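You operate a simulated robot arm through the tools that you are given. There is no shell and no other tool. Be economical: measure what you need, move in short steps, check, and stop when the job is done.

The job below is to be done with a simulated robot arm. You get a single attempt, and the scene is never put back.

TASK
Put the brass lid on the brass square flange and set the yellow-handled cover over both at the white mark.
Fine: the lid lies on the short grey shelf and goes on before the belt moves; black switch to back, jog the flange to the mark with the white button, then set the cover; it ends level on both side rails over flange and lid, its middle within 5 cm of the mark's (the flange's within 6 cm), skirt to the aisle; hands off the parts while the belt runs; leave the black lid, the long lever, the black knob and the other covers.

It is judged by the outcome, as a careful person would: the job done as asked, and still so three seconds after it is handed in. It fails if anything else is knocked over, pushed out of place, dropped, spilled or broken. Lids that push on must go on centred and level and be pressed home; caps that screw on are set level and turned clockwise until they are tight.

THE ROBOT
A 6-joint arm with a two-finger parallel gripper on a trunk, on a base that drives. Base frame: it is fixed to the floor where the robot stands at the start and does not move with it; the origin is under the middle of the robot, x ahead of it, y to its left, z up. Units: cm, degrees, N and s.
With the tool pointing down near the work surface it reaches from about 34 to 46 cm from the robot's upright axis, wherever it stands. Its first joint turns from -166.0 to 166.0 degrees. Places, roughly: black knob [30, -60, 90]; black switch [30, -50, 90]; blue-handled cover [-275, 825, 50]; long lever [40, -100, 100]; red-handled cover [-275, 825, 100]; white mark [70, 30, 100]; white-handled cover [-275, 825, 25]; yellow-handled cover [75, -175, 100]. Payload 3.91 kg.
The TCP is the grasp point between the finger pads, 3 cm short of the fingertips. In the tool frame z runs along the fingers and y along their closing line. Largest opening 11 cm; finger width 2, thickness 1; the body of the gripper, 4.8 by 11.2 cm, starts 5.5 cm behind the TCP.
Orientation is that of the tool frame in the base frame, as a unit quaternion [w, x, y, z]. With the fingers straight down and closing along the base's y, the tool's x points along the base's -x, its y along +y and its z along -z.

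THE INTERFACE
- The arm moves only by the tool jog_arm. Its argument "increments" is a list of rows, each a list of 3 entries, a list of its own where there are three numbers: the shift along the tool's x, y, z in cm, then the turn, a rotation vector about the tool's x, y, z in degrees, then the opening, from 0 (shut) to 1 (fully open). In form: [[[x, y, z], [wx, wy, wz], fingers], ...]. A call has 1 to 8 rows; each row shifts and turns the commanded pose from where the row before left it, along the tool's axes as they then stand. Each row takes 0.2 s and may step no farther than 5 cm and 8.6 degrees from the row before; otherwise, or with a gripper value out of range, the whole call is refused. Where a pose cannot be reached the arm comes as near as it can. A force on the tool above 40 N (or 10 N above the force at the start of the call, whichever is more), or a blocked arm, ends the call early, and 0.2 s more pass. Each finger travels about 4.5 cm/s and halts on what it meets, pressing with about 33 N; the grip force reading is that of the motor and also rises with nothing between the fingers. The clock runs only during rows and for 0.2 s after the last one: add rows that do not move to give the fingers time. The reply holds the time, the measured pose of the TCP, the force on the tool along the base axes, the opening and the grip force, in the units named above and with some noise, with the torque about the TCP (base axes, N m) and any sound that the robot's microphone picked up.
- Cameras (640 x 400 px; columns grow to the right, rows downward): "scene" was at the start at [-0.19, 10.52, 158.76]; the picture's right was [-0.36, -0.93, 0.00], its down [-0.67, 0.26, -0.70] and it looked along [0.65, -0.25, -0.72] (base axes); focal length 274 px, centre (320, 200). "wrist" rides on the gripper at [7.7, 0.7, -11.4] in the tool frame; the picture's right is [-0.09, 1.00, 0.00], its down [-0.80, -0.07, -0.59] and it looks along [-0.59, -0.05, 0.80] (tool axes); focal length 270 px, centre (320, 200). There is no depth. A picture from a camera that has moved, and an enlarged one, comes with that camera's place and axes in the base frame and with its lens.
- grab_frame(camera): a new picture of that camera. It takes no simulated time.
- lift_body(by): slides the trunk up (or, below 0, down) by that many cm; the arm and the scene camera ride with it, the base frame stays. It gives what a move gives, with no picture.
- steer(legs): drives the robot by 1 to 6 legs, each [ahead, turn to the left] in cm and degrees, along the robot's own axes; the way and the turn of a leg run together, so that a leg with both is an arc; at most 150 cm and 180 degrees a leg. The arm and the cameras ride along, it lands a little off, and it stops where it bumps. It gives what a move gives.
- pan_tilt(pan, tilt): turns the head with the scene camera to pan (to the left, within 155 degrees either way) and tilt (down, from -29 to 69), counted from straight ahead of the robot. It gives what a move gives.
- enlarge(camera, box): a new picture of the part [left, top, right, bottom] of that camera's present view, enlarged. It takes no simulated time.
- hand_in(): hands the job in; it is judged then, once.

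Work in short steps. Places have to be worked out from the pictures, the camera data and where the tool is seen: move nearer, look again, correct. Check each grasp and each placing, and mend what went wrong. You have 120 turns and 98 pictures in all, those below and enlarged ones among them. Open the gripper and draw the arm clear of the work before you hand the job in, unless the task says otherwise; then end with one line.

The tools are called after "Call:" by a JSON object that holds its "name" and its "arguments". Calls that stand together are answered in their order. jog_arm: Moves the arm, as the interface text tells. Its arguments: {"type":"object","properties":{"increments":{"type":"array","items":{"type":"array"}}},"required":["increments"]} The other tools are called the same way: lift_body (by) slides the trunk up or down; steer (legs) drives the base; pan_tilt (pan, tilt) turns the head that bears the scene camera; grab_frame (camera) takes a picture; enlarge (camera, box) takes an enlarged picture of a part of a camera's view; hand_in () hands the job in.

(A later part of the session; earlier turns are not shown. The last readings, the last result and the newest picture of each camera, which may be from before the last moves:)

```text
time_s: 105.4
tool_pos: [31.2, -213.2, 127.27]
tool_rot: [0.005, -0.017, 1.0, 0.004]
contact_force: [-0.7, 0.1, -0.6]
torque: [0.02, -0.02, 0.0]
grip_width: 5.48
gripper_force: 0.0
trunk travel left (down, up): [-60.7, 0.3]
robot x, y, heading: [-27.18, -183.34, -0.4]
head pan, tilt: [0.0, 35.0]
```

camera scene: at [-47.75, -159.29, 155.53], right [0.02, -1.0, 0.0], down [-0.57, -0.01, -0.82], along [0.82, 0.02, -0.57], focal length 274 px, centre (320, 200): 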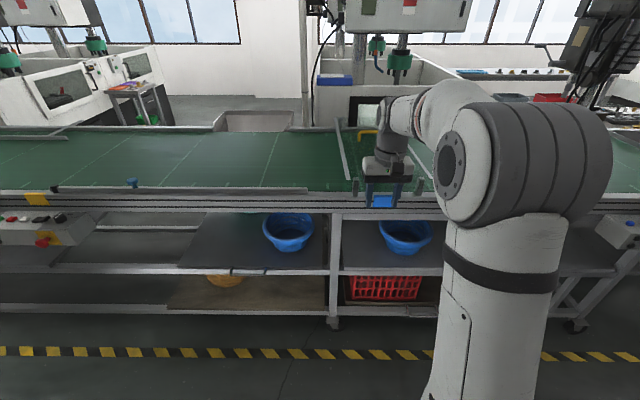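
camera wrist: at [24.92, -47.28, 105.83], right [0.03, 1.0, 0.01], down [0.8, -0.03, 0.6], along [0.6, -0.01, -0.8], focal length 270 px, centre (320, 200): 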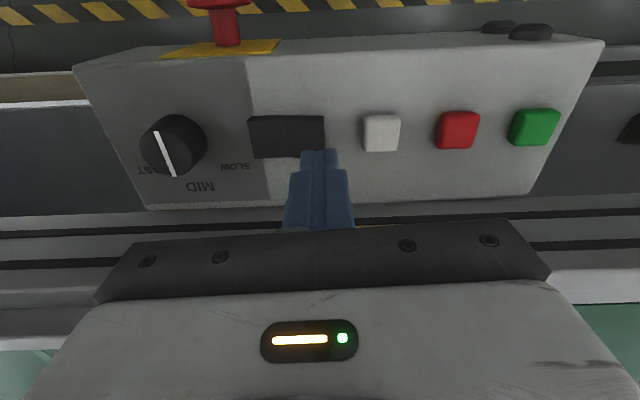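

Aligned with the cover. Now swing the tool back over the centreline while yawing.

Call:
{"name": "jog_arm", "arguments": {"increments": [[[0, 4.9, 0], [0, 0, 8.5], 0.5], [[0.72, 4.83, 0], [0, 0, 8.5], 0.5], [[1.43, 4.67, 0], [0, 0, 8.5], 0.5], [[2.11, 4.4, 0], [0, 0, 8.5], 0.5], [[2.74, 4.05, 0], [0, 0, 8.5], 0.5], [[3.31, 3.6, 0], [0, 0, 8.5], 0.5], [[0, 0, 0], [0, 0, 8.5], 0.5], [[0, 0, 0], [0, 0, 8.5], 0.5]]}}

Call:
{"name": "jog_arm", "arguments": {"increments": [[[0, 0, 0], [0, 0, 8.5], 0.5], [[0, 0, 0], [0, 0, 8.5], 0.5], [[0, 0, 0], [0, 0, 7], 0.5]]}}

Call:
{"name": "steer", "arguments": {"legs": [[22, 0]]}}

Call:
{"name": "grab_frame", "arguments": {"camera": "scene"}}

Call:
{"name": "grab_frame", "arguments": {"camera": "wrist"}}

```text
time_s: 107.2
tool_pos: [30.3, -183.71, 127.4]
tool_rot: [0.002, 0.547, 0.837, 0.006]
contact_force: [0.4, 0.1, -0.7]
torque: [0.0, -0.02, 0.0]
grip_width: 5.49
gripper_force: 0.1
trunk travel left (down, up): [-60.7, 0.3]
robot x, y, heading: [-27.46, -183.61, -0.5]
head pan, tilt: [0.0, 35.0]
```

```text
time_s: 108.0
tool_pos: [30.26, -183.87, 127.37]
tool_rot: [0.001, 0.708, 0.706, 0.007]
contact_force: [0.7, 0.4, 0.4]
torque: [-0.05, -0.01, 0.0]
grip_width: 5.49
gripper_force: 0.1
trunk travel left (down, up): [-60.7, 0.3]
robot x, y, heading: [-27.9, -183.28, -0.8]
head pan, tilt: [0.0, 35.0]
```

```text
time_s: 109.7
tool_pos: [52.29, -184.23, 127.27]
tool_rot: [0.0, 0.708, 0.707, 0.006]
contact_force: [-0.2, -0.8, 0.3]
torque: [-0.04, 0.05, 0.01]
grip_width: 5.51
gripper_force: 0.0
trunk travel left (down, up): [-60.7, 0.3]
robot x, y, heading: [-5.29, -183.32, -0.9]
head pan, tilt: [0.0, 35.0]
```

```text
30 pictures are left
camera scene: at [-4.19, -168.44, 166.05], right [-0.01, -1.0, 0.0], down [-0.57, 0.01, -0.82], along [0.82, -0.01, -0.57], focal length 274 px, centre (320, 200)
```

scene: 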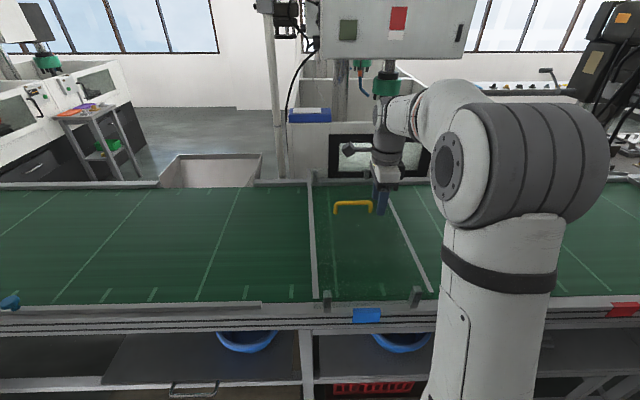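

```text
29 pictures are left
camera wrist: at [52.83, -176.57, 138.8], right [1.0, -0.09, 0.01], down [-0.08, -0.81, 0.59], along [-0.05, -0.58, -0.81], focal length 270 px, centre (320, 200)
```

wrist: 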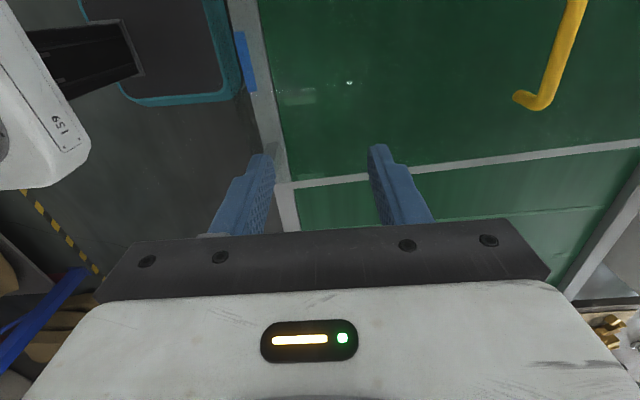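

Handle bar: x≈78, y from -188.2 to -175, z≈107 (cover yaw ~2°). Drive 4.5 cm closer, then extend above the handle.

Call:
{"name": "steer", "arguments": {"legs": [[4.5, 0]]}}

Call:
{"name": "jog_arm", "arguments": {"increments": [[[0, 4.5, 0], [0, 0, 0], 0.5], [[0.6, 4.5, 0], [0, 0, 0], 0.5], [[0.6, 4.5, 0], [0, 0, 0], 0.5], [[0.6, 4, 2], [0, 0, 0], 0.5], [[0.6, 3, 3], [0, 0, 0], 0.5], [[0, 0, 3], [0, 0, 0], 0.5]]}}

Call:
{"name": "grab_frame", "arguments": {"camera": "wrist"}}

```text
time_s: 110.5
tool_pos: [56.93, -184.16, 127.39]
tool_rot: [-0.001, 0.708, 0.707, 0.005]
contact_force: [0.7, 0.2, -0.4]
torque: [0.0, 0.0, -0.03]
grip_width: 5.52
gripper_force: 0.0
trunk travel left (down, up): [-60.7, 0.3]
robot x, y, heading: [-1.1, -183.71, -0.7]
head pan, tilt: [0.0, 35.0]
```

```text
time_s: 112.0
tool_pos: [77.32, -181.64, 119.3]
tool_rot: [0.0, 0.708, 0.706, 0.006]
contact_force: [0.0, 0.5, 0.6]
torque: [0.04, 0.01, 0.03]
grip_width: 5.46
gripper_force: 0.1
trunk travel left (down, up): [-60.7, 0.3]
robot x, y, heading: [-1.33, -183.7, -0.7]
head pan, tilt: [0.0, 35.0]
```

```text
28 pictures are left
camera wrist: at [77.9, -174.13, 130.89], right [1.0, -0.09, 0.01], down [-0.08, -0.81, 0.59], along [-0.05, -0.58, -0.81], focal length 270 px, centre (320, 200)
```

wrist: 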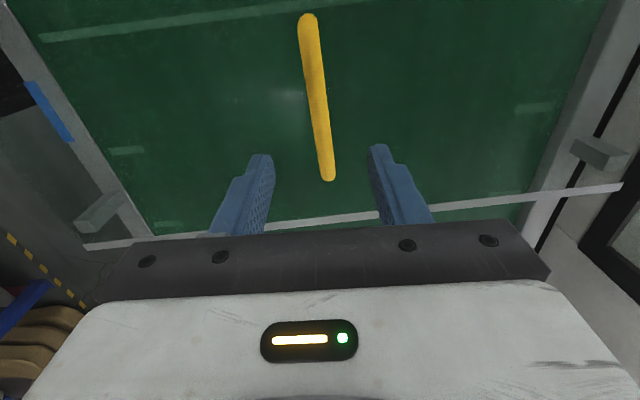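

Handle centred under the tool. Yaw 2° to match and descend to the bar.

Call:
{"name": "jog_arm", "arguments": {"increments": [[[0.2, 0, 4], [0, 0, -2], 0.5], [[0, 0, 4], [0, 0, 0], 0.5], [[0, 0, 2], [0, 0, 0], 0.5], [[0, 0, 1.5], [0, 0, 0], 0.5], [[0, 0, 0], [0, 0, 0], 0.5]]}}

Call:
{"name": "grab_frame", "arguments": {"camera": "wrist"}}

```text
time_s: 113.2
tool_pos: [77.29, -181.26, 107.88]
tool_rot: [0.0, 0.695, 0.719, 0.007]
contact_force: [-0.3, 0.3, -0.8]
torque: [-0.02, 0.03, 0.01]
grip_width: 5.5
gripper_force: 0.0
trunk travel left (down, up): [-60.7, 0.3]
robot x, y, heading: [-0.93, -183.29, -0.7]
head pan, tilt: [0.0, 35.0]
```

```text
27 pictures are left
camera wrist: at [77.7, -173.81, 119.45], right [1.0, -0.06, 0.01], down [-0.05, -0.81, 0.59], along [-0.03, -0.59, -0.81], focal length 270 px, centre (320, 200)
```

wrist: 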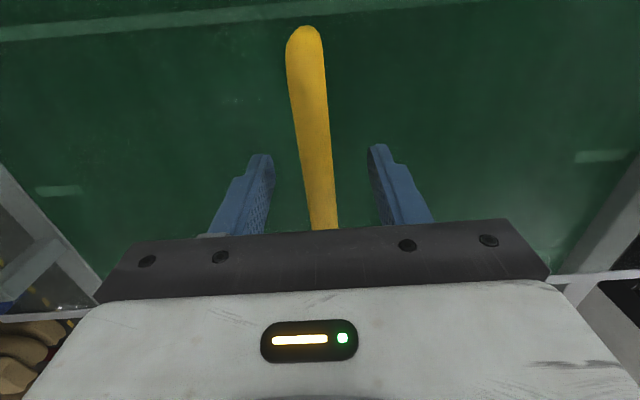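

Close on the bar, then lift a little and check.

Call:
{"name": "jog_arm", "arguments": {"increments": [[[0, 0, 0.4], [0, 0, 0], 0.2], [[0, 0, 0], [0, 0, 0], 0], [[0, 0, 0], [0, 0, 0], 0], [[0, 0, 0], [0, 0, 0], 0], [[0, 0, 0], [0, 0, 0], 0]]}}

Call:
{"name": "jog_arm", "arguments": {"increments": [[[0, 0, -0.7], [0, 0, 0], 0], [[0, 0, -0.8], [0, 0, 0], 0], [[0, 0, 0], [0, 0, 0], 0]]}}

Call:
{"name": "grab_frame", "arguments": {"camera": "scene"}}

```text
time_s: 114.3
tool_pos: [77.34, -181.46, 107.59]
tool_rot: [0.001, 0.695, 0.719, 0.006]
contact_force: [-0.7, -0.8, 1.5]
torque: [0.02, -0.03, 0.68]
grip_width: 1.57
gripper_force: 33.0
trunk travel left (down, up): [-60.7, 0.3]
robot x, y, heading: [-1.24, -183.52, -0.7]
head pan, tilt: [0.0, 35.0]
```

```text
time_s: 115.2
tool_pos: [77.55, -181.36, 109.06]
tool_rot: [0.0, 0.695, 0.719, 0.004]
contact_force: [-0.4, 0.5, -10.0]
torque: [-0.08, -0.04, 0.01]
grip_width: 1.6
gripper_force: 33.1
trunk travel left (down, up): [-60.7, 0.3]
robot x, y, heading: [-0.91, -183.45, -0.7]
head pan, tilt: [0.0, 35.0]
```

```text
26 pictures are left
camera scene: at [0.38, -168.49, 166.04], right [-0.01, -1.0, 0.0], down [-0.57, 0.01, -0.82], along [0.82, -0.01, -0.57], focal length 274 px, centre (320, 200)
```

scene: 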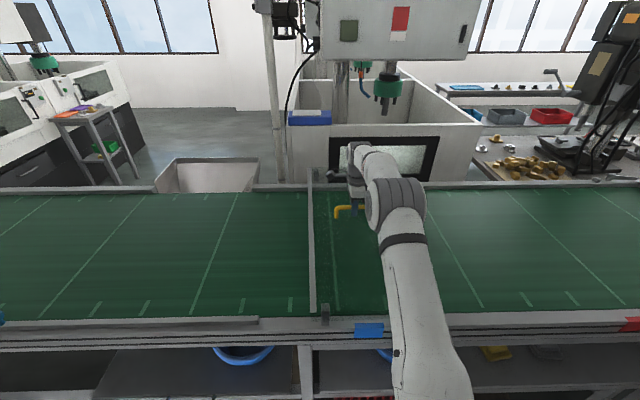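

Cover's weight ~10 N is held. Check whether the posts lifted with it.

Call:
{"name": "enlarge", "arguments": {"camera": "scene", "box": [285, 270, 397, 340]}}

```text
5.71 times, centred on (341, 305) of scene
camera zoom: at [0.38, -168.49, 166.04], right [-0.01, -1.0, 0.0], down [-0.57, 0.01, -0.82], along [0.82, -0.01, -0.57], focal length 1566 px, centre (200, -400)
```

zoom: 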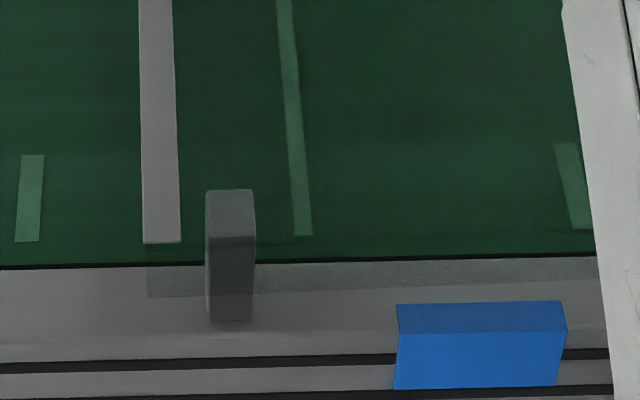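

Call:
{"name": "jog_arm", "arguments": {"increments": [[[0, 0, -2], [0, 0, 0], 0], [[0, 0, -2], [0, 0, 0], 0], [[0, 0, -2], [0, 0, 0], 0], [[0, 0, 0], [0, 0, 0], 0]]}}

Call:
{"name": "enlarge", "arguments": {"camera": "scene", "box": [230, 170, 422, 340]}}

```text
time_s: 116.2
tool_pos: [77.55, -181.35, 114.99]
tool_rot: [0.0, 0.695, 0.719, 0.006]
contact_force: [-0.4, -0.3, -10.2]
torque: [0.03, -0.01, 0.0]
grip_width: 1.6
gripper_force: 33.0
trunk travel left (down, up): [-60.7, 0.3]
robot x, y, heading: [-1.18, -183.44, -0.8]
head pan, tilt: [0.0, 35.0]
```

```text
2.35 times, centred on (326, 255) of scene
camera zoom: at [0.42, -168.49, 166.05], right [-0.01, -1.0, 0.0], down [-0.57, 0.01, -0.82], along [0.82, -0.01, -0.57], focal length 645 px, centre (306, 71)
```

zoom: 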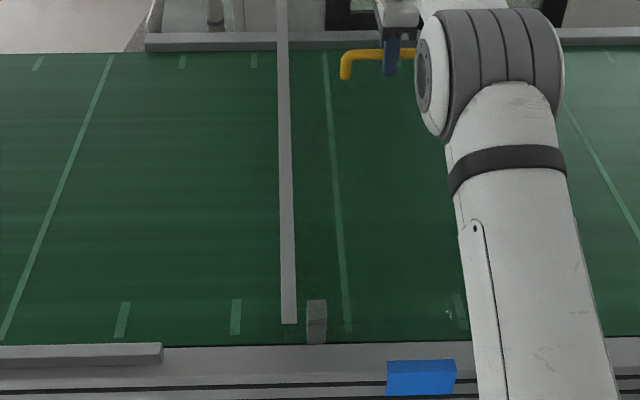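

The posts are the cover's legs and lifted with it. Raise 4.5 more (leg bottoms ≈106), back off, turn right, reverse along the aisle to the mark, and turn back.

Call:
{"name": "jog_arm", "arguments": {"increments": [[[0, 0, -1.5], [0, 0, 0], 0], [[0, 0, -1.5], [0, 0, 0], 0], [[0, 0, -1.5], [0, 0, 0], 0], [[0, 0, 0], [0, 0, 0], 0]]}}

Call:
{"name": "steer", "arguments": {"legs": [[-40, 0]]}}

Call:
{"name": "grab_frame", "arguments": {"camera": "scene"}}

```text
time_s: 117.2
tool_pos: [77.36, -181.46, 119.59]
tool_rot: [-0.001, 0.696, 0.718, 0.006]
contact_force: [0.1, 0.2, -10.6]
torque: [0.03, -0.12, -0.01]
grip_width: 1.56
gripper_force: 33.4
trunk travel left (down, up): [-60.7, 0.3]
robot x, y, heading: [-1.09, -183.45, -0.7]
head pan, tilt: [0.0, 35.0]
```

```text
time_s: 119.7
tool_pos: [37.2, -180.87, 119.72]
tool_rot: [0.0, 0.694, 0.719, 0.007]
contact_force: [-0.9, 0.0, -9.6]
torque: [0.02, -0.14, 0.0]
grip_width: 1.58
gripper_force: 33.0
trunk travel left (down, up): [-60.7, 0.3]
robot x, y, heading: [-40.9, -183.36, -0.6]
head pan, tilt: [0.0, 35.0]
```

```text
23 pictures are left
camera scene: at [-39.94, -168.02, 166.05], right [-0.01, -1.0, 0.0], down [-0.57, 0.01, -0.82], along [0.82, -0.01, -0.57], focal length 274 px, centre (320, 200)
```

scene: 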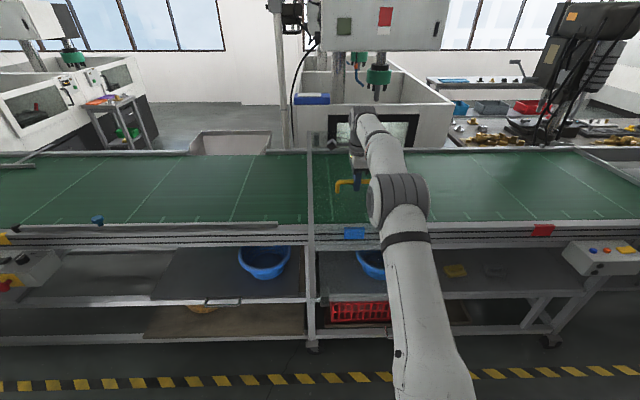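

Cover hangs steady. Turn right ~89.3° and reverse along the aisle.

Call:
{"name": "steer", "arguments": {"legs": [[0, -89.3], [-140, 0]]}}

Call:
{"name": "steer", "arguments": {"legs": [[-66, 0]]}}

```text
time_s: 123.7
tool_pos: [-36.97, -262.32, 119.13]
tool_rot: [0.001, 0.999, 0.033, 0.008]
contact_force: [-2.9, -0.8, -11.1]
torque: [-0.04, -0.1, -0.03]
grip_width: 1.54
gripper_force: 33.0
trunk travel left (down, up): [-60.7, 0.3]
robot x, y, heading: [-31.66, -183.3, -90.0]
head pan, tilt: [0.0, 35.0]
stopped in leg 1: the robot was blocked; the commanded pose is now the measured one
```

```text
time_s: 127.4
tool_pos: [-35.86, -195.91, 119.76]
tool_rot: [0.004, 0.999, 0.04, 0.006]
contact_force: [0.0, -0.3, -10.0]
torque: [-0.03, -0.05, -0.02]
grip_width: 1.58
gripper_force: 33.3
trunk travel left (down, up): [-60.7, 0.3]
robot x, y, heading: [-31.89, -116.88, -89.5]
head pan, tilt: [0.0, 35.0]
```

Blocked near the end of the turn and the base slid 9 cm. I must see what was touched: look forward (toward −y) and to both sides.

Call:
{"name": "pan_tilt", "arguments": {"pan": 0, "tilt": 30}}

Call:
{"name": "grab_frame", "arguments": {"camera": "scene"}}

Call:
{"name": "pan_tilt", "arguments": {"pan": -110, "tilt": 40}}

Call:
{"name": "grab_frame", "arguments": {"camera": "scene"}}

```text
time_s: 128.1
tool_pos: [-35.66, -195.94, 119.56]
tool_rot: [0.004, 0.999, 0.04, 0.006]
contact_force: [0.1, 0.3, -10.5]
torque: [-0.04, -0.02, -0.01]
grip_width: 1.54
gripper_force: 33.2
trunk travel left (down, up): [-60.7, 0.3]
robot x, y, heading: [-31.77, -116.92, -89.5]
head pan, tilt: [0.0, 30.0]
```

```text
22 pictures are left
camera scene: at [-16.78, -118.47, 166.82], right [-1.0, -0.01, 0.0], down [-0.01, 0.5, -0.87], along [0.01, -0.87, -0.5], focal length 274 px, centre (320, 200)
```

scene: 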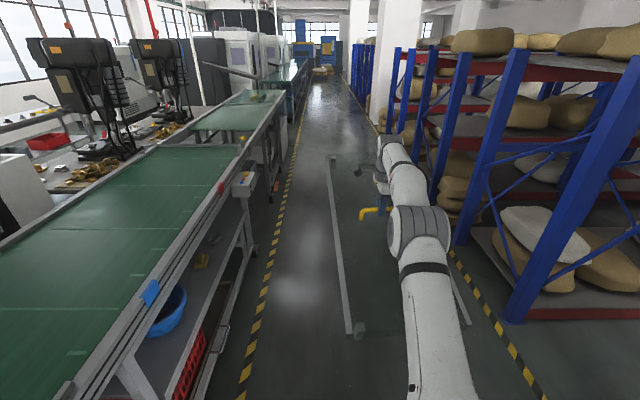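

```text
time_s: 129.9
tool_pos: [-35.81, -196.02, 119.53]
tool_rot: [0.004, 0.999, 0.04, 0.005]
contact_force: [-0.2, -0.8, -10.1]
torque: [-0.05, -0.09, 0.0]
grip_width: 1.56
gripper_force: 33.3
trunk travel left (down, up): [-60.7, 0.3]
robot x, y, heading: [-31.69, -117.62, -89.3]
head pan, tilt: [-110.0, 40.0]
```

```text
21 pictures are left
camera scene: at [-24.91, -106.6, 165.31], right [0.33, 0.94, 0.0], down [0.61, -0.21, -0.77], along [-0.72, 0.25, -0.64], focal length 274 px, centre (320, 200)
```

scene: 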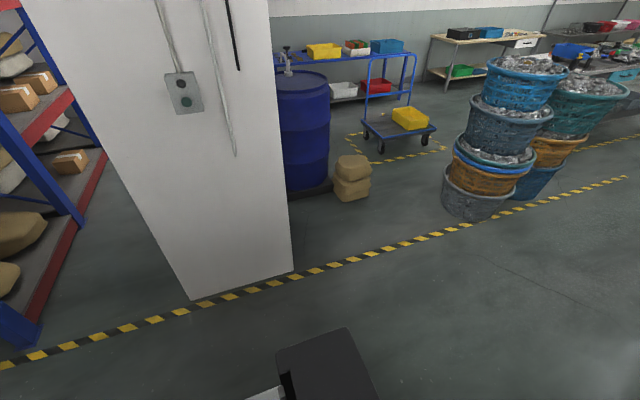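

Aisle ahead is clear and nothing looks knocked. One more view toward the gap region (right-front) to be sure.

Call:
{"name": "pan_tilt", "arguments": {"pan": -65, "tilt": 45}}

Call:
{"name": "grab_frame", "arguments": {"camera": "scene"}}

```text
time_s: 131.1
tool_pos: [-35.77, -196.06, 119.63]
tool_rot: [0.004, 0.999, 0.04, 0.005]
contact_force: [0.8, 0.2, -11.3]
torque: [-0.03, -0.1, -0.01]
grip_width: 1.54
gripper_force: 33.0
trunk travel left (down, up): [-60.7, 0.3]
robot x, y, heading: [-32.08, -117.07, -89.4]
head pan, tilt: [-65.0, 45.0]
```

```text
20 pictures are left
camera scene: at [-24.22, -112.92, 164.57], right [-0.43, 0.9, 0.0], down [0.64, 0.31, -0.71], along [-0.64, -0.31, -0.71], focal length 274 px, centre (320, 200)
```

scene: 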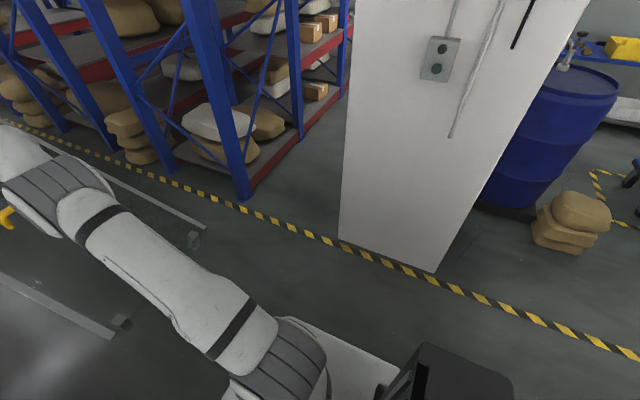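

Nothing disturbed. Continue reversing to y≈22.8, in two legs.

Call:
{"name": "steer", "arguments": {"legs": [[-100, 0], [-39.8, 0]]}}

Call:
{"name": "steer", "arguments": {"legs": [[0, 45]]}}

```text
time_s: 138.3
tool_pos: [-37.37, -56.98, 119.75]
tool_rot: [0.005, 0.999, 0.053, 0.006]
contact_force: [-0.8, 0.5, -9.1]
torque: [-0.03, -0.04, 0.01]
grip_width: 1.57
gripper_force: 33.0
trunk travel left (down, up): [-60.7, 0.3]
robot x, y, heading: [-35.43, 21.53, -88.0]
head pan, tilt: [-65.0, 45.0]
```

```text
time_s: 140.7
tool_pos: [17.92, -36.68, 119.48]
tool_rot: [0.001, 0.907, 0.422, 0.007]
contact_force: [-0.2, -1.0, -9.7]
torque: [0.04, -0.07, -0.04]
grip_width: 1.54
gripper_force: 33.1
trunk travel left (down, up): [-60.7, 0.3]
robot x, y, heading: [-38.57, 18.17, -43.8]
head pan, tilt: [-65.0, 45.0]
```

Call:
{"name": "steer", "arguments": {"legs": [[0, 43.8]]}}

Call:
{"name": "pan_tilt", "arguments": {"pan": 0, "tilt": 40}}

Call:
{"name": "grab_frame", "arguments": {"camera": "scene"}}

```text
time_s: 143.2
tool_pos: [40.19, 18.4, 119.72]
tool_rot: [0.0, 0.681, 0.732, 0.008]
contact_force: [-0.1, -0.1, -9.7]
torque: [0.06, -0.04, -0.02]
grip_width: 1.59
gripper_force: 32.8
trunk travel left (down, up): [-60.7, 0.3]
robot x, y, heading: [-38.37, 13.23, -0.3]
head pan, tilt: [-65.0, 45.0]
```

```text
time_s: 144.5
tool_pos: [40.19, 18.47, 119.64]
tool_rot: [-0.001, 0.682, 0.732, 0.007]
contact_force: [0.0, 1.2, -10.9]
torque: [0.02, 0.01, -0.04]
grip_width: 1.55
gripper_force: 33.4
trunk travel left (down, up): [-60.7, 0.3]
robot x, y, heading: [-38.68, 13.48, -0.3]
head pan, tilt: [0.0, 40.0]
```

```text
19 pictures are left
camera scene: at [-37.55, 28.39, 165.28], right [0.0, -1.0, 0.0], down [-0.64, 0.0, -0.77], along [0.77, 0.0, -0.64], focal length 274 px, centre (320, 200)
```

scene: 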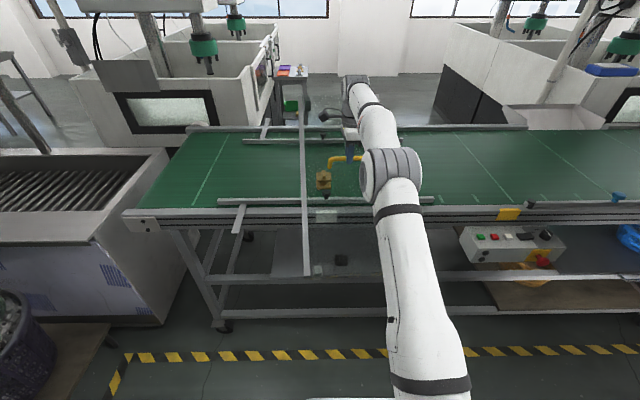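

Tool at (40.2,18.5), cover yaw ≈+3°. I shift the robot +y ~8 cm with an S-move while still clear of the frame.

Call:
{"name": "steer", "arguments": {"legs": [[0, 22], [22, 0], [0, -22]]}}

```text
time_s: 148.5
tool_pos: [60.72, 25.81, 119.78]
tool_rot: [0.0, 0.685, 0.729, 0.007]
contact_force: [-0.2, 0.1, -9.7]
torque: [0.02, -0.04, 0.03]
grip_width: 1.55
gripper_force: 33.3
trunk travel left (down, up): [-60.7, 0.3]
robot x, y, heading: [-18.04, 22.47, -0.6]
head pan, tilt: [0.0, 40.0]
```

TCP y=25.8 now. Drive ahead 16.7 and correct yaw by 3.5°.

Call:
{"name": "steer", "arguments": {"legs": [[16.7, 0]]}}

Call:
{"name": "jog_arm", "arguments": {"increments": [[[0, 0, 0], [0, 0, 1.8], 0], [[0, 0, 0], [0, 0, 1.7], 0], [[0, 0, 0], [0, 0, 0], 0]]}}

Call:
{"name": "grab_frame", "arguments": {"camera": "scene"}}

Call:
{"name": "grab_frame", "arguments": {"camera": "wrist"}}

```text
time_s: 150.0
tool_pos: [77.8, 25.93, 119.34]
tool_rot: [-0.001, 0.684, 0.73, 0.006]
contact_force: [1.4, -0.4, -11.5]
torque: [0.03, -0.06, -0.03]
grip_width: 1.57
gripper_force: 32.9
trunk travel left (down, up): [-60.7, 0.3]
robot x, y, heading: [-1.46, 22.03, -0.3]
head pan, tilt: [0.0, 40.0]
```

```text
time_s: 150.8
tool_pos: [77.72, 25.93, 119.58]
tool_rot: [-0.002, 0.706, 0.708, 0.006]
contact_force: [-0.3, -0.4, -10.7]
torque: [0.07, -0.03, 0.03]
grip_width: 1.57
gripper_force: 33.0
trunk travel left (down, up): [-60.7, 0.3]
robot x, y, heading: [-1.13, 22.22, -0.8]
head pan, tilt: [0.0, 40.0]
```

```text
18 pictures are left
camera scene: at [0.01, 37.27, 165.29], right [-0.01, -1.0, 0.0], down [-0.64, 0.0, -0.77], along [0.77, -0.01, -0.64], focal length 274 px, centre (320, 200)
```

scene: 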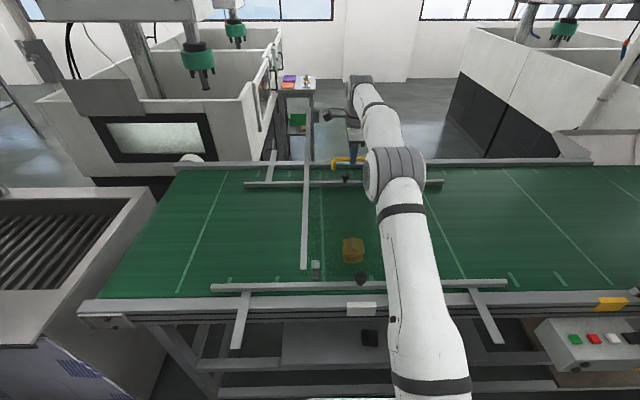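

```text
17 pictures are left
camera wrist: at [78.24, 33.41, 131.03], right [1.0, -0.08, 0.01], down [-0.07, -0.81, 0.58], along [-0.04, -0.58, -0.81], focal length 270 px, centre (320, 200)
```

wrist: 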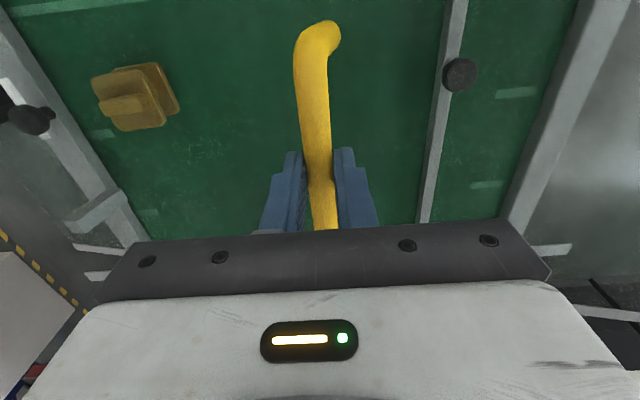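

Cover is over the station. Before lowering I check near-side geometry: frame top, guide rail and legs.

Call:
{"name": "enlarge", "arguments": {"camera": "scene", "box": [280, 240, 392, 325]}}

Call:
{"name": "enlarge", "arguments": {"camera": "wrist", "box": [0, 60, 240, 300]}}

```text
4.71 times, centred on (336, 282) of scene
camera zoom: at [0.01, 37.27, 165.29], right [-0.01, -1.0, 0.0], down [-0.64, 0.0, -0.77], along [0.77, -0.01, -0.64], focal length 1290 px, centre (245, -188)
```

zoom: 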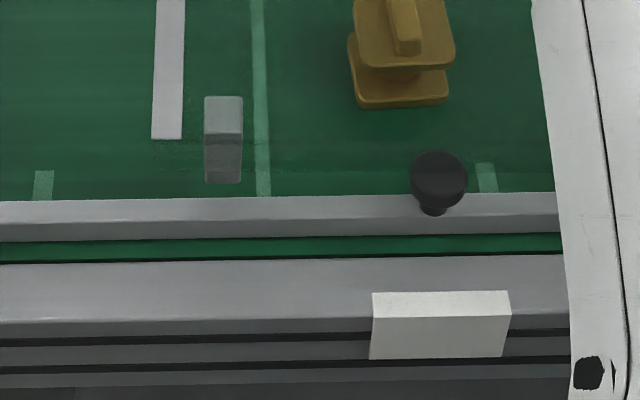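

```text
1.67 times, centred on (120, 180) of wrist
camera zoom: at [78.24, 33.41, 131.03], right [1.0, -0.08, 0.01], down [-0.07, -0.81, 0.58], along [-0.04, -0.58, -0.81], focal length 450 px, centre (653, 233)
```

zoom: 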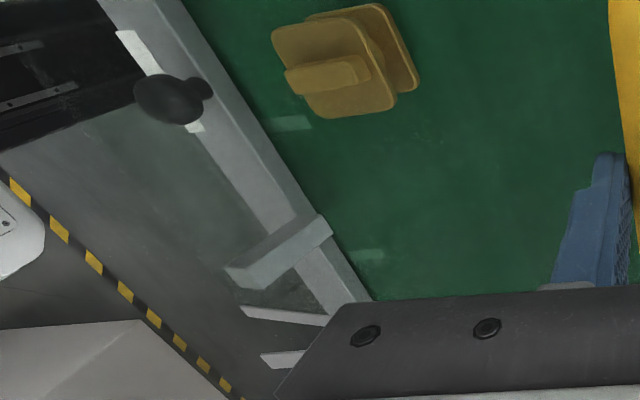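

Frame top ≈39.2–42.9 in this view, guide rail starts at ≈43.5; legs should be ~1.2 cm further toward the aisle than at pickup. Shift to x=76.2, trim yaw, and lower most of the way.

Call:
{"name": "jog_arm", "arguments": {"increments": [[[0, -1.5, 0], [0, 0, 0.7], 0], [[0, 0, 3], [0, 0, 0], 0], [[0, 0, 3], [0, 0, 0], 0], [[0, 0, 2.5], [0, 0, 0], 0], [[0, 0, 0], [0, 0, 0], 0]]}}

Call:
{"name": "enlarge", "arguments": {"camera": "scene", "box": [280, 240, 392, 325]}}

```text
time_s: 151.3
tool_pos: [76.79, 26.12, 119.6]
tool_rot: [0.006, 0.708, 0.706, 0.019]
contact_force: [12.2, 2.9, -2.1]
torque: [0.38, -0.3, 0.59]
grip_width: 1.6
gripper_force: 33.2
trunk travel left (down, up): [-60.7, 0.3]
robot x, y, heading: [-1.17, 21.83, -0.5]
head pan, tilt: [0.0, 40.0]
stopped in row 2: the force on the tool passed its limit at 53 N (the readings are from after the stop); the commanded pose is now the measured one
```

```text
4.71 times, centred on (336, 282) of scene
camera zoom: at [0.13, 37.24, 165.29], right [-0.01, -1.0, 0.0], down [-0.64, 0.0, -0.76], along [0.76, -0.01, -0.64], focal length 1290 px, centre (245, -188)
```

zoom: 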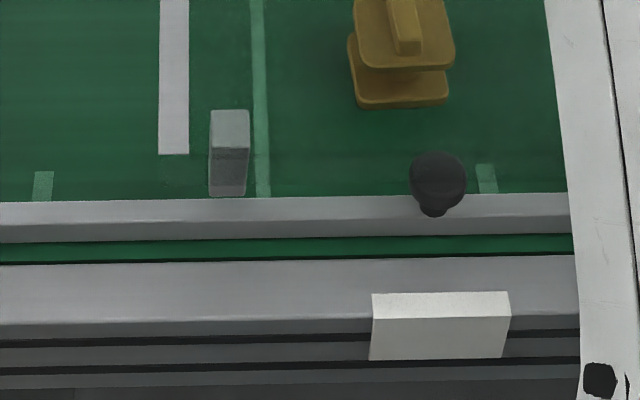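

Unexpected contact (peak 53 N, push +x and up) though z stayed 119.6. Look with both cameras to find what is touching.

Call:
{"name": "grab_frame", "arguments": {"camera": "wrist"}}

Call:
{"name": "grab_frame", "arguments": {"camera": "scene"}}

```text
13 pictures are left
camera wrist: at [77.17, 33.61, 131.18], right [1.0, -0.09, 0.03], down [-0.09, -0.81, 0.58], along [-0.03, -0.58, -0.82], focal length 270 px, centre (320, 200)
```

wrist: 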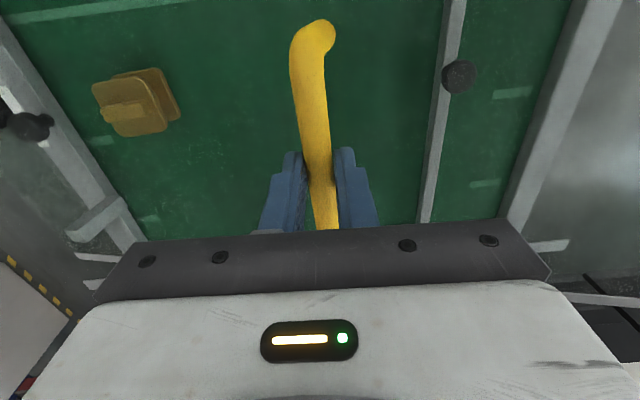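

```text
12 pictures are left
camera scene: at [0.13, 37.24, 165.29], right [-0.01, -1.0, 0.0], down [-0.64, 0.0, -0.76], along [0.76, -0.01, -0.64], focal length 274 px, centre (320, 200)
```

scene: 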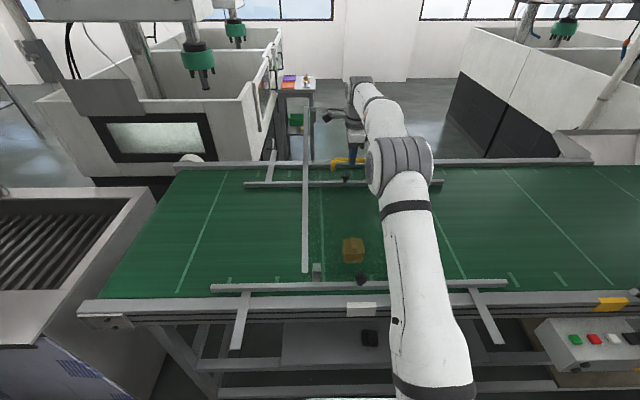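

I see nothing touching; it may have been a dynamic jolt from too brisk a step. Wait still and read forces.

Call:
{"name": "jog_arm", "arguments": {"increments": [[[0, 0, 0], [0, 0, 0], 0], [[0, 0, 0], [0, 0, 0], 0], [[0, 0, 0], [0, 0, 0], 0], [[0, 0, 0], [0, 0, 0], 0]]}}

```text
time_s: 152.3
tool_pos: [76.96, 26.19, 119.59]
tool_rot: [0.006, 0.708, 0.706, 0.017]
contact_force: [16.9, 3.2, 0.1]
torque: [0.09, -0.36, 0.69]
grip_width: 1.61
gripper_force: 32.7
trunk travel left (down, up): [-60.7, 0.3]
robot x, y, heading: [-1.19, 22.09, -0.2]
head pan, tilt: [0.0, 40.0]
```

Steady push of +x 17 N with upward friction: the sheet's near edge is against my own upper arm because I retracted. I extend again and instead back the base up.

Call:
{"name": "jog_arm", "arguments": {"increments": [[[0, 0.8, 0], [0, 0, 0], 0], [[0, 0.8, 0], [0, 0, 0], 0], [[0, 0, 0], [0, 0, 0], 0], [[0, 0, 0], [0, 0, 0], 0]]}}

```text
time_s: 153.3
tool_pos: [78.26, 26.17, 119.66]
tool_rot: [0.005, 0.709, 0.705, 0.017]
contact_force: [0.6, -0.1, -10.2]
torque: [-0.01, -0.03, 0.04]
grip_width: 1.56
gripper_force: 33.3
trunk travel left (down, up): [-60.7, 0.3]
robot x, y, heading: [-1.16, 22.23, -0.5]
head pan, tilt: [0.0, 40.0]
```

Free again. Level the tool slightly, lower 4.5 cm gently, then drive the base back 2 cm.

Call:
{"name": "jog_arm", "arguments": {"increments": [[[0, 0, 0], [1.2, -0.4, 0], 0], [[0, 0, 0.9], [0, 0, 0], 0], [[0, 0, 0.9], [0, 0, 0], 0], [[0, 0, 0.9], [0, 0, 0], 0], [[0, 0, 0.9], [0, 0, 0], 0], [[0, 0, 0.9], [0, 0, 0], 0], [[0, 0, 0], [0, 0, 0], 0]]}}

Call:
{"name": "steer", "arguments": {"legs": [[-2.1, 0]]}}

```text
time_s: 154.6
tool_pos: [78.89, 26.26, 116.12]
tool_rot: [0.007, 0.707, 0.707, 0.014]
contact_force: [17.9, 3.8, -0.1]
torque: [0.65, -0.5, 0.82]
grip_width: 1.59
gripper_force: 33.2
trunk travel left (down, up): [-60.7, 0.3]
robot x, y, heading: [-1.36, 22.09, -0.3]
head pan, tilt: [0.0, 40.0]
stopped in row 6: the force on the tool passed its limit at 42 N (the readings are from after the stop); the commanded pose is now the measured one
```

```text
time_s: 155.4
tool_pos: [78.34, 26.54, 116.32]
tool_rot: [0.012, 0.706, 0.708, 0.024]
contact_force: [18.1, 5.0, -0.5]
torque: [0.5, -0.52, 0.83]
grip_width: 1.62
gripper_force: 33.1
trunk travel left (down, up): [-60.7, 0.3]
robot x, y, heading: [-1.73, 22.4, -0.2]
head pan, tilt: [0.0, 40.0]
stopped in leg 1: the force on the tool passed its limit at 52 N (the readings are from after the stop); the commanded pose is now the measured one
```

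Now it's clear: comparing pixel positions, the cover hangs with its skirt end ~16° down, so the near legs (≈z 97) are catching the inside of the guide rail. I need more height: relieve the contact, drive in 2 cm, and raise while retracting.

Call:
{"name": "jog_arm", "arguments": {"increments": [[[0, 0.4, -0.8], [0, 0, 0], 0], [[0, 0.4, -0.8], [0, 0, 0], 0], [[0, 0.3, -0.8], [0, 0, 0], 0], [[0, 0, -0.8], [0, 0, 0], 0], [[0, 0, 0], [0, 0, 0], 0]]}}

Call:
{"name": "steer", "arguments": {"legs": [[2.2, 0]]}}

```text
time_s: 156.6
tool_pos: [79.24, 26.44, 119.55]
tool_rot: [0.01, 0.706, 0.708, 0.021]
contact_force: [0.9, 0.1, -10.2]
torque: [-0.04, 0.04, 0.04]
grip_width: 1.56
gripper_force: 32.6
trunk travel left (down, up): [-60.7, 0.3]
robot x, y, heading: [-1.69, 22.23, -0.5]
head pan, tilt: [0.0, 40.0]
```

```text
time_s: 157.4
tool_pos: [81.67, 26.46, 119.39]
tool_rot: [0.009, 0.707, 0.707, 0.02]
contact_force: [1.6, -0.1, -11.4]
torque: [0.01, -0.08, 0.02]
grip_width: 1.58
gripper_force: 32.7
trunk travel left (down, up): [-60.7, 0.3]
robot x, y, heading: [0.17, 22.21, -0.4]
head pan, tilt: [0.0, 40.0]
```

Free. Raise while retracting a little.

Call:
{"name": "jog_arm", "arguments": {"increments": [[[0, -0.8, -0.6], [0, 0, 0], 0], [[0, -0.8, -0.8], [0, 0, 0], 0], [[0, -0.4, -0.9], [0, 0, 0], 0], [[0, 0, -0.9], [0, 0, 0], 0], [[0, 0, -0.9], [0, 0, 0], 0], [[0, 0, -0.9], [0, 0, 0], 0], [[0, 0, 0], [0, 0, 0], 0]]}}

Call:
{"name": "enlarge", "arguments": {"camera": "wrist", "box": [0, 60, 240, 300]}}

```text
time_s: 159.0
tool_pos: [79.11, 26.25, 124.5]
tool_rot: [0.009, 0.707, 0.707, 0.02]
contact_force: [-0.5, 0.9, -9.3]
torque: [0.0, -0.08, 0.0]
grip_width: 1.56
gripper_force: 32.5
trunk travel left (down, up): [-60.7, 0.3]
robot x, y, heading: [0.74, 21.72, -0.5]
head pan, tilt: [0.0, 40.0]
```

```text
1.67 times, centred on (120, 180) of wrist
camera zoom: at [79.35, 33.75, 136.02], right [1.0, -0.09, 0.04], down [-0.09, -0.81, 0.58], along [-0.02, -0.58, -0.82], focal length 450 px, centre (653, 233)
```

zoom: 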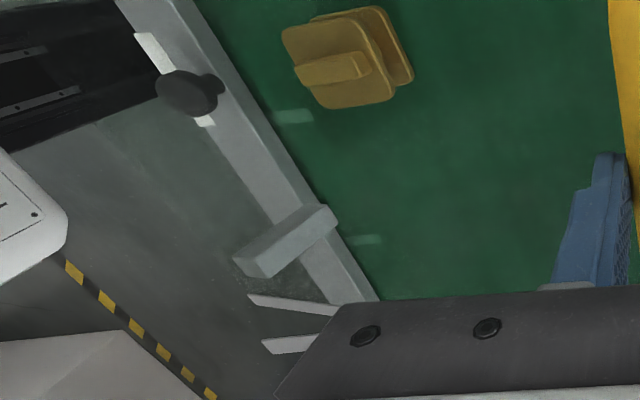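

Height 124.5: near legs' bottoms ≈99–101, above the rail. Raise a bit more, then retract the arm 4.5 cm and the base 3.5 cm to bring the legs outside the rail.

Call:
{"name": "jog_arm", "arguments": {"increments": [[[0, -0.2, -0.9], [0, 0, 0], 0], [[0, -0.9, -0.9], [0, 0, 0], 0], [[0, -0.9, -0.3], [0, 0, 0], 0], [[0, -0.9, 0], [0, 0, 0], 0], [[0, -0.9, 0], [0, 0, 0], 0], [[0, -0.9, 0], [0, 0, 0], 0], [[0, 0, 0], [0, 0, 0], 0]]}}

Call:
{"name": "steer", "arguments": {"legs": [[-3.5, 0]]}}

Call:
{"name": "enlarge", "arguments": {"camera": "scene", "box": [280, 240, 392, 325]}}

```text
time_s: 160.6
tool_pos: [74.35, 26.38, 126.21]
tool_rot: [0.01, 0.706, 0.708, 0.021]
contact_force: [0.2, -0.9, -10.1]
torque: [0.01, -0.04, -0.01]
grip_width: 1.58
gripper_force: 33.1
trunk travel left (down, up): [-60.7, 0.3]
robot x, y, heading: [0.34, 21.97, -0.5]
head pan, tilt: [0.0, 40.0]
```

```text
time_s: 161.4
tool_pos: [70.58, 26.34, 126.48]
tool_rot: [0.01, 0.706, 0.708, 0.021]
contact_force: [-0.7, 0.5, -8.5]
torque: [-0.01, -0.06, -0.03]
grip_width: 1.55
gripper_force: 32.6
trunk travel left (down, up): [-60.7, 0.3]
robot x, y, heading: [-3.39, 22.15, -0.5]
head pan, tilt: [0.0, 40.0]
```

```text
4.71 times, centred on (336, 282) of scene
camera zoom: at [-2.38, 37.29, 165.3], right [-0.01, -1.0, 0.0], down [-0.64, 0.0, -0.77], along [0.77, 0.0, -0.64], focal length 1290 px, centre (245, -188)
```

zoom: 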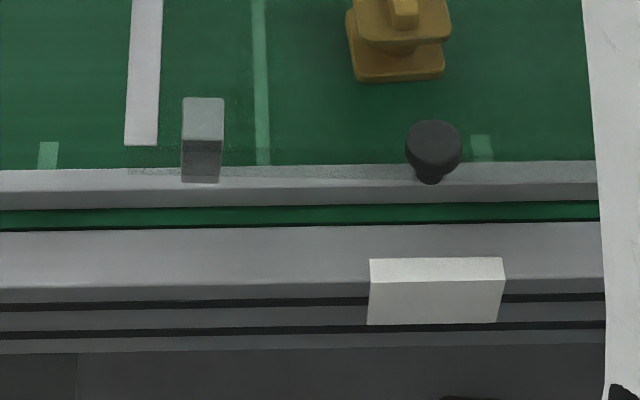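

Legs are now outside the rail (near bottom edge ≈39.4, over the frame top). Lower 7 cm straight in small steps.

Call:
{"name": "jog_arm", "arguments": {"increments": [[[0, 0, 0.9], [0, 0, 0], 0], [[0, 0, 0.9], [0, 0, 0], 0], [[0, 0, 0.9], [0, 0, 0], 0], [[0, 0, 0.9], [0, 0, 0], 0], [[0, 0, 0.9], [0, 0, 0], 0], [[0, 0, 0.9], [0, 0, 0], 0], [[0, 0, 0.9], [0, 0, 0], 0], [[0, 0, 0], [0, 0, 0], 0]]}}

Call:
{"name": "enlarge", "arguments": {"camera": "scene", "box": [280, 240, 392, 325]}}

```text
time_s: 163.2
tool_pos: [71.11, 26.42, 120.03]
tool_rot: [0.011, 0.706, 0.708, 0.021]
contact_force: [0.1, 0.9, -10.4]
torque: [-0.01, 0.02, -0.01]
grip_width: 1.56
gripper_force: 32.5
trunk travel left (down, up): [-60.7, 0.3]
robot x, y, heading: [-3.23, 22.23, -0.4]
head pan, tilt: [0.0, 40.0]
```

```text
4.71 times, centred on (336, 282) of scene
camera zoom: at [-2.08, 37.29, 165.29], right [-0.01, -1.0, 0.0], down [-0.64, 0.0, -0.77], along [0.77, 0.0, -0.64], focal length 1290 px, centre (245, -188)
```

zoom: 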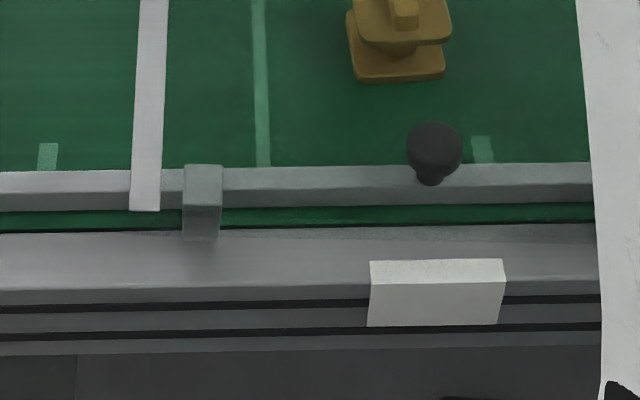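

Leg is ~2 cm above the frame and a bit too far in; shift 1.0 toward the aisle, then lower to touch.

Call:
{"name": "jog_arm", "arguments": {"increments": [[[0, -0.5, 0], [0, 0, 0], 0], [[0, -0.5, 0.4], [0, 0, 0], 0], [[0, -0.05, 0.6], [0, 0, 0], 0], [[0, -0.05, 0.5], [0, 0, 0], 0], [[0, 0, 0.4], [0, 0, 0], 0], [[0, 0, 0], [0, 0, 0], 0]]}}

```text
time_s: 164.6
tool_pos: [69.97, 26.43, 118.03]
tool_rot: [0.011, 0.706, 0.708, 0.021]
contact_force: [-0.1, -0.5, -10.4]
torque: [-0.07, 0.07, -0.01]
grip_width: 1.57
gripper_force: 32.9
trunk travel left (down, up): [-60.7, 0.3]
robot x, y, heading: [-2.79, 22.23, -0.3]
head pan, tilt: [0.0, 40.0]
```

No contact yet (full weight still on the tool). Continue down in 0.3 steps.

Call:
{"name": "jog_arm", "arguments": {"increments": [[[0, -0.02, 0.3], [0, 0, 0], 0], [[0, -0.02, 0.3], [0, 0, 0], 0], [[0, -0.02, 0.3], [0, 0, 0], 0], [[0, -0.02, 0.3], [0, 0, 0], 0], [[0, 0, 0], [0, 0, 0], 0]]}}

Call:
{"name": "enlarge", "arguments": {"camera": "scene", "box": [280, 240, 392, 325]}}

```text
time_s: 165.8
tool_pos: [70.0, 26.56, 116.84]
tool_rot: [0.01, 0.706, 0.707, 0.021]
contact_force: [-0.1, 0.3, -9.8]
torque: [0.0, 0.03, 0.0]
grip_width: 1.56
gripper_force: 32.8
trunk travel left (down, up): [-60.7, 0.3]
robot x, y, heading: [-3.11, 22.19, -0.4]
head pan, tilt: [0.0, 40.0]
```

```text
4.71 times, centred on (336, 282) of scene
camera zoom: at [-2.08, 37.29, 165.29], right [-0.01, -1.0, 0.0], down [-0.64, 0.0, -0.77], along [0.77, 0.0, -0.64], focal length 1290 px, centre (245, -188)
```

zoom: 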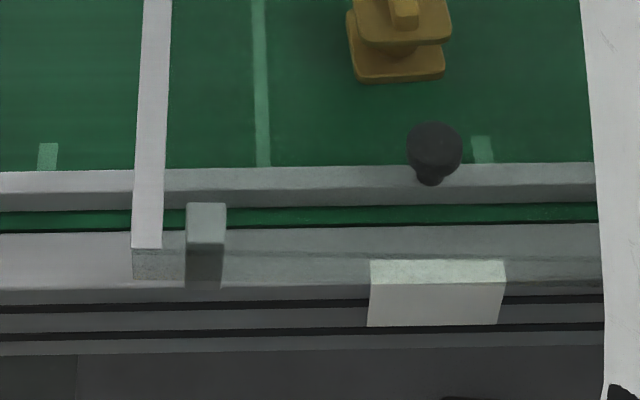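

Leg edge now is near the frame's outer edge; shift +0.8 x, then lower to touch.

Call:
{"name": "jog_arm", "arguments": {"increments": [[[0, 0.4, 0], [0, 0, 0], 0], [[0, 0.4, 0], [0, 0, 0], 0], [[0, -0.02, 0.3], [0, 0, 0], 0], [[0, -0.02, 0.3], [0, 0, 0], 0], [[0, -0.02, 0.3], [0, 0, 0], 0], [[0, 0, 0], [0, 0, 0], 0]]}}

```text
time_s: 167.2
tool_pos: [70.76, 26.52, 116.08]
tool_rot: [0.009, 0.707, 0.707, 0.021]
contact_force: [0.0, -0.1, -10.3]
torque: [-0.06, 0.06, 0.03]
grip_width: 1.55
gripper_force: 32.7
trunk travel left (down, up): [-60.7, 0.3]
robot x, y, heading: [-3.05, 22.3, -0.3]
head pan, tilt: [0.0, 40.0]
```

Call:
{"name": "jog_arm", "arguments": {"increments": [[[0, -0.02, 0.3], [0, 0, 0], 0], [[0, -0.02, 0.3], [0, 0, 0], 0], [[0, -0.02, 0.3], [0, 0, 0], 0], [[0, 0, 0], [0, 0, 0], 0]]}}

Call:
{"name": "enlarge", "arguments": {"camera": "scene", "box": [280, 240, 392, 325]}}

```text
time_s: 168.2
tool_pos: [70.87, 26.59, 115.09]
tool_rot: [0.01, 0.706, 0.708, 0.021]
contact_force: [-0.2, -0.3, -9.6]
torque: [0.0, 0.0, 0.02]
grip_width: 1.54
gripper_force: 33.1
trunk travel left (down, up): [-60.7, 0.3]
robot x, y, heading: [-3.07, 21.98, -0.7]
head pan, tilt: [0.0, 40.0]
```

```text
4.71 times, centred on (336, 282) of scene
camera zoom: at [-2.08, 37.29, 165.29], right [-0.01, -1.0, 0.0], down [-0.64, 0.0, -0.77], along [0.77, 0.0, -0.64], focal length 1290 px, centre (245, -188)
```

zoom: 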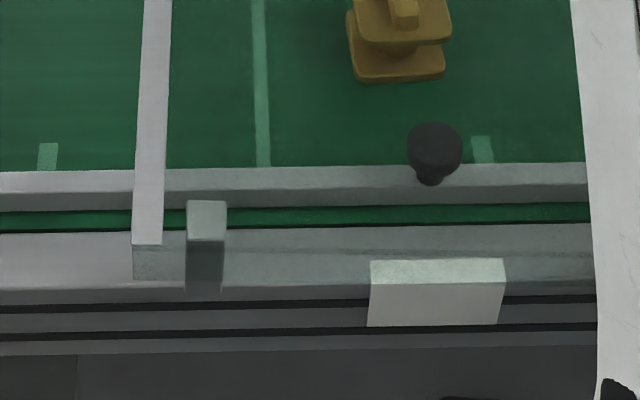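

Leg bottom is about at frame-top level with its near edge ~0.6 cm outside. Raise 0.5, shift +1.2 x, lower to touch.

Call:
{"name": "jog_arm", "arguments": {"increments": [[[0, 0, -0.5], [0, 0, 0], 0], [[0, 0.6, 0], [0, 0, 0], 0], [[0, 0.6, 0], [0, 0, 0], 0], [[0, -0.02, 0.3], [0, 0, 0], 0], [[0, -0.02, 0.3], [0, 0, 0], 0], [[0, -0.02, 0.3], [0, 0, 0], 0], [[0, 0, 0], [0, 0, 0], 0]]}}

```text
time_s: 169.8
tool_pos: [71.92, 26.52, 114.74]
tool_rot: [0.009, 0.706, 0.708, 0.021]
contact_force: [0.8, 0.6, -10.2]
torque: [-0.02, 0.01, 0.02]
grip_width: 1.54
gripper_force: 33.1
trunk travel left (down, up): [-60.7, 0.3]
robot x, y, heading: [-3.37, 21.89, -0.7]
head pan, tilt: [0.0, 40.0]
```

Call:
{"name": "jog_arm", "arguments": {"increments": [[[0, -0.02, 0.3], [0, 0, 0], 0], [[0, -0.02, 0.3], [0, 0, 0], 0], [[0, -0.02, 0.3], [0, 0, 0], 0], [[0, 0, 0], [0, 0, 0], 0]]}}

Call:
{"name": "enlarge", "arguments": {"camera": "scene", "box": [280, 240, 392, 325]}}

```text
time_s: 170.8
tool_pos: [71.94, 26.65, 113.88]
tool_rot: [0.01, 0.706, 0.708, 0.022]
contact_force: [-0.1, -0.6, -9.5]
torque: [-0.03, 0.0, -0.01]
grip_width: 1.54
gripper_force: 32.9
trunk travel left (down, up): [-60.7, 0.3]
robot x, y, heading: [-2.94, 21.64, -0.6]
head pan, tilt: [0.0, 40.0]
```

```text
4.71 times, centred on (336, 282) of scene
camera zoom: at [-2.08, 37.29, 165.29], right [-0.01, -1.0, 0.0], down [-0.64, 0.0, -0.77], along [0.77, 0.0, -0.64], focal length 1290 px, centre (245, -188)
```

zoom: 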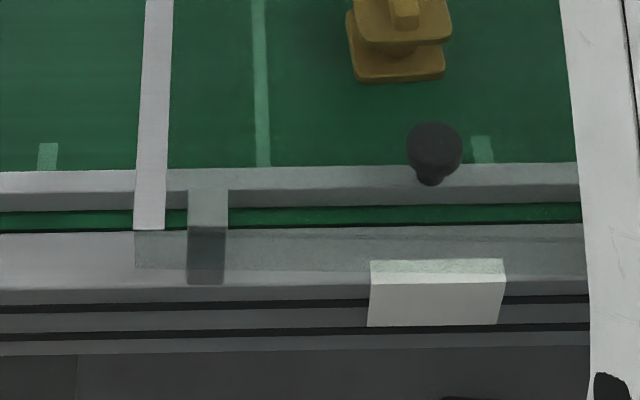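

Near leg is now resting (cover beginning to level). Follow the arc: lower while moving outward.

Call:
{"name": "jog_arm", "arguments": {"increments": [[[0, 0.36, 0.6], [0, 0, 0], 0], [[0, 0.36, 0.6], [0, 0, 0], 0], [[0, 0.36, 0.6], [0, 0, 0], 0], [[0, 0.36, 0.6], [0, 0, 0], 0], [[0, 0.36, 0.6], [0, 0, 0], 0], [[0, 0, 0], [0, 0, 0], 0]]}}

Call:
{"name": "enlarge", "arguments": {"camera": "scene", "box": [270, 130, 430, 330]}}

```text
time_s: 172.2
tool_pos: [73.83, 26.54, 110.89]
tool_rot: [0.01, 0.706, 0.708, 0.022]
contact_force: [0.0, 0.9, -9.1]
torque: [-0.08, 0.01, 0.0]
grip_width: 1.57
gripper_force: 32.8
trunk travel left (down, up): [-60.7, 0.3]
robot x, y, heading: [-3.29, 21.88, -0.3]
head pan, tilt: [0.0, 40.0]
```

```text
2.00 times, centred on (350, 230) of scene
camera zoom: at [-2.1, 37.29, 165.29], right [-0.01, -1.0, 0.0], down [-0.64, 0.0, -0.77], along [0.77, 0.0, -0.64], focal length 548 px, centre (260, 140)
```

zoom: 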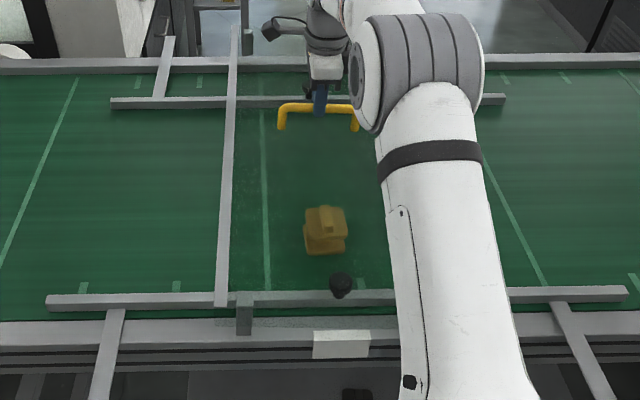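

Nearly level; far legs just above the far rail. Continue the arc with slightly less outward motion.

Call:
{"name": "jog_arm", "arguments": {"increments": [[[0, 0.22, 0.6], [0, 0, 0], 0], [[0, 0.2, 0.5], [0, 0, 0], 0], [[0, 0.2, 0.5], [0, 0, 0], 0], [[0, 0.15, 0.4], [0, 0, 0], 0], [[0, 0, 0], [0, 0, 0], 0]]}}

```text
time_s: 173.4
tool_pos: [74.27, 26.52, 109.51]
tool_rot: [0.011, 0.706, 0.707, 0.024]
contact_force: [-3.0, 2.1, 24.0]
torque: [0.05, 0.07, -0.03]
grip_width: 1.57
gripper_force: 33.3
trunk travel left (down, up): [-60.7, 0.3]
robot x, y, heading: [-3.14, 22.28, -0.4]
head pan, tilt: [0.0, 40.0]
```

34 N reaction at z≈109.5, ~1.9 above pickup height, so something isn't seated. Look.

Call:
{"name": "enlarge", "arguments": {"camera": "scene", "box": [270, 140, 392, 320]}}

```text
2.22 times, centred on (331, 230) of scene
camera zoom: at [-2.65, 37.28, 165.32], right [-0.01, -1.0, 0.0], down [-0.64, 0.0, -0.77], along [0.77, 0.0, -0.64], focal length 609 px, centre (296, 133)
```

zoom: 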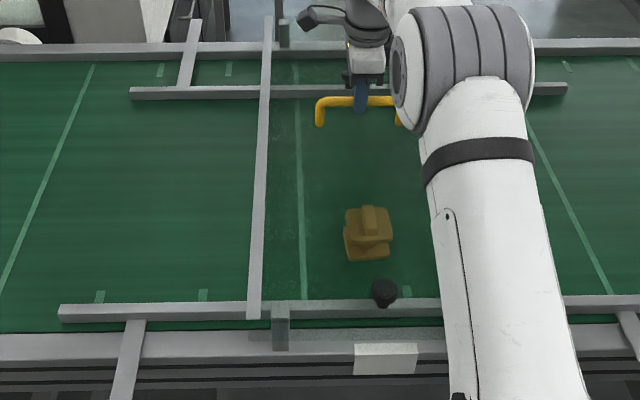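

Near and far legs both appear on the frame rails and strips look level; the bar probably slipped ~2 cm down in the fingers. Ease off the push and see that the cover carries its own weight.

Call:
{"name": "jog_arm", "arguments": {"increments": [[[0, 0, -0.25], [0, 0, 0], 0], [[0, 0, -0.15], [0, 0, 0], 0], [[0, 0, 0], [0, 0, 0], 0]]}}

```text
time_s: 174.2
tool_pos: [74.41, 26.61, 109.5]
tool_rot: [0.011, 0.706, 0.708, 0.022]
contact_force: [-1.8, 2.8, 11.2]
torque: [0.38, -0.07, 0.01]
grip_width: 1.58
gripper_force: 33.6
trunk travel left (down, up): [-60.7, 0.3]
robot x, y, heading: [-3.17, 21.99, -0.3]
head pan, tilt: [0.0, 40.0]
```

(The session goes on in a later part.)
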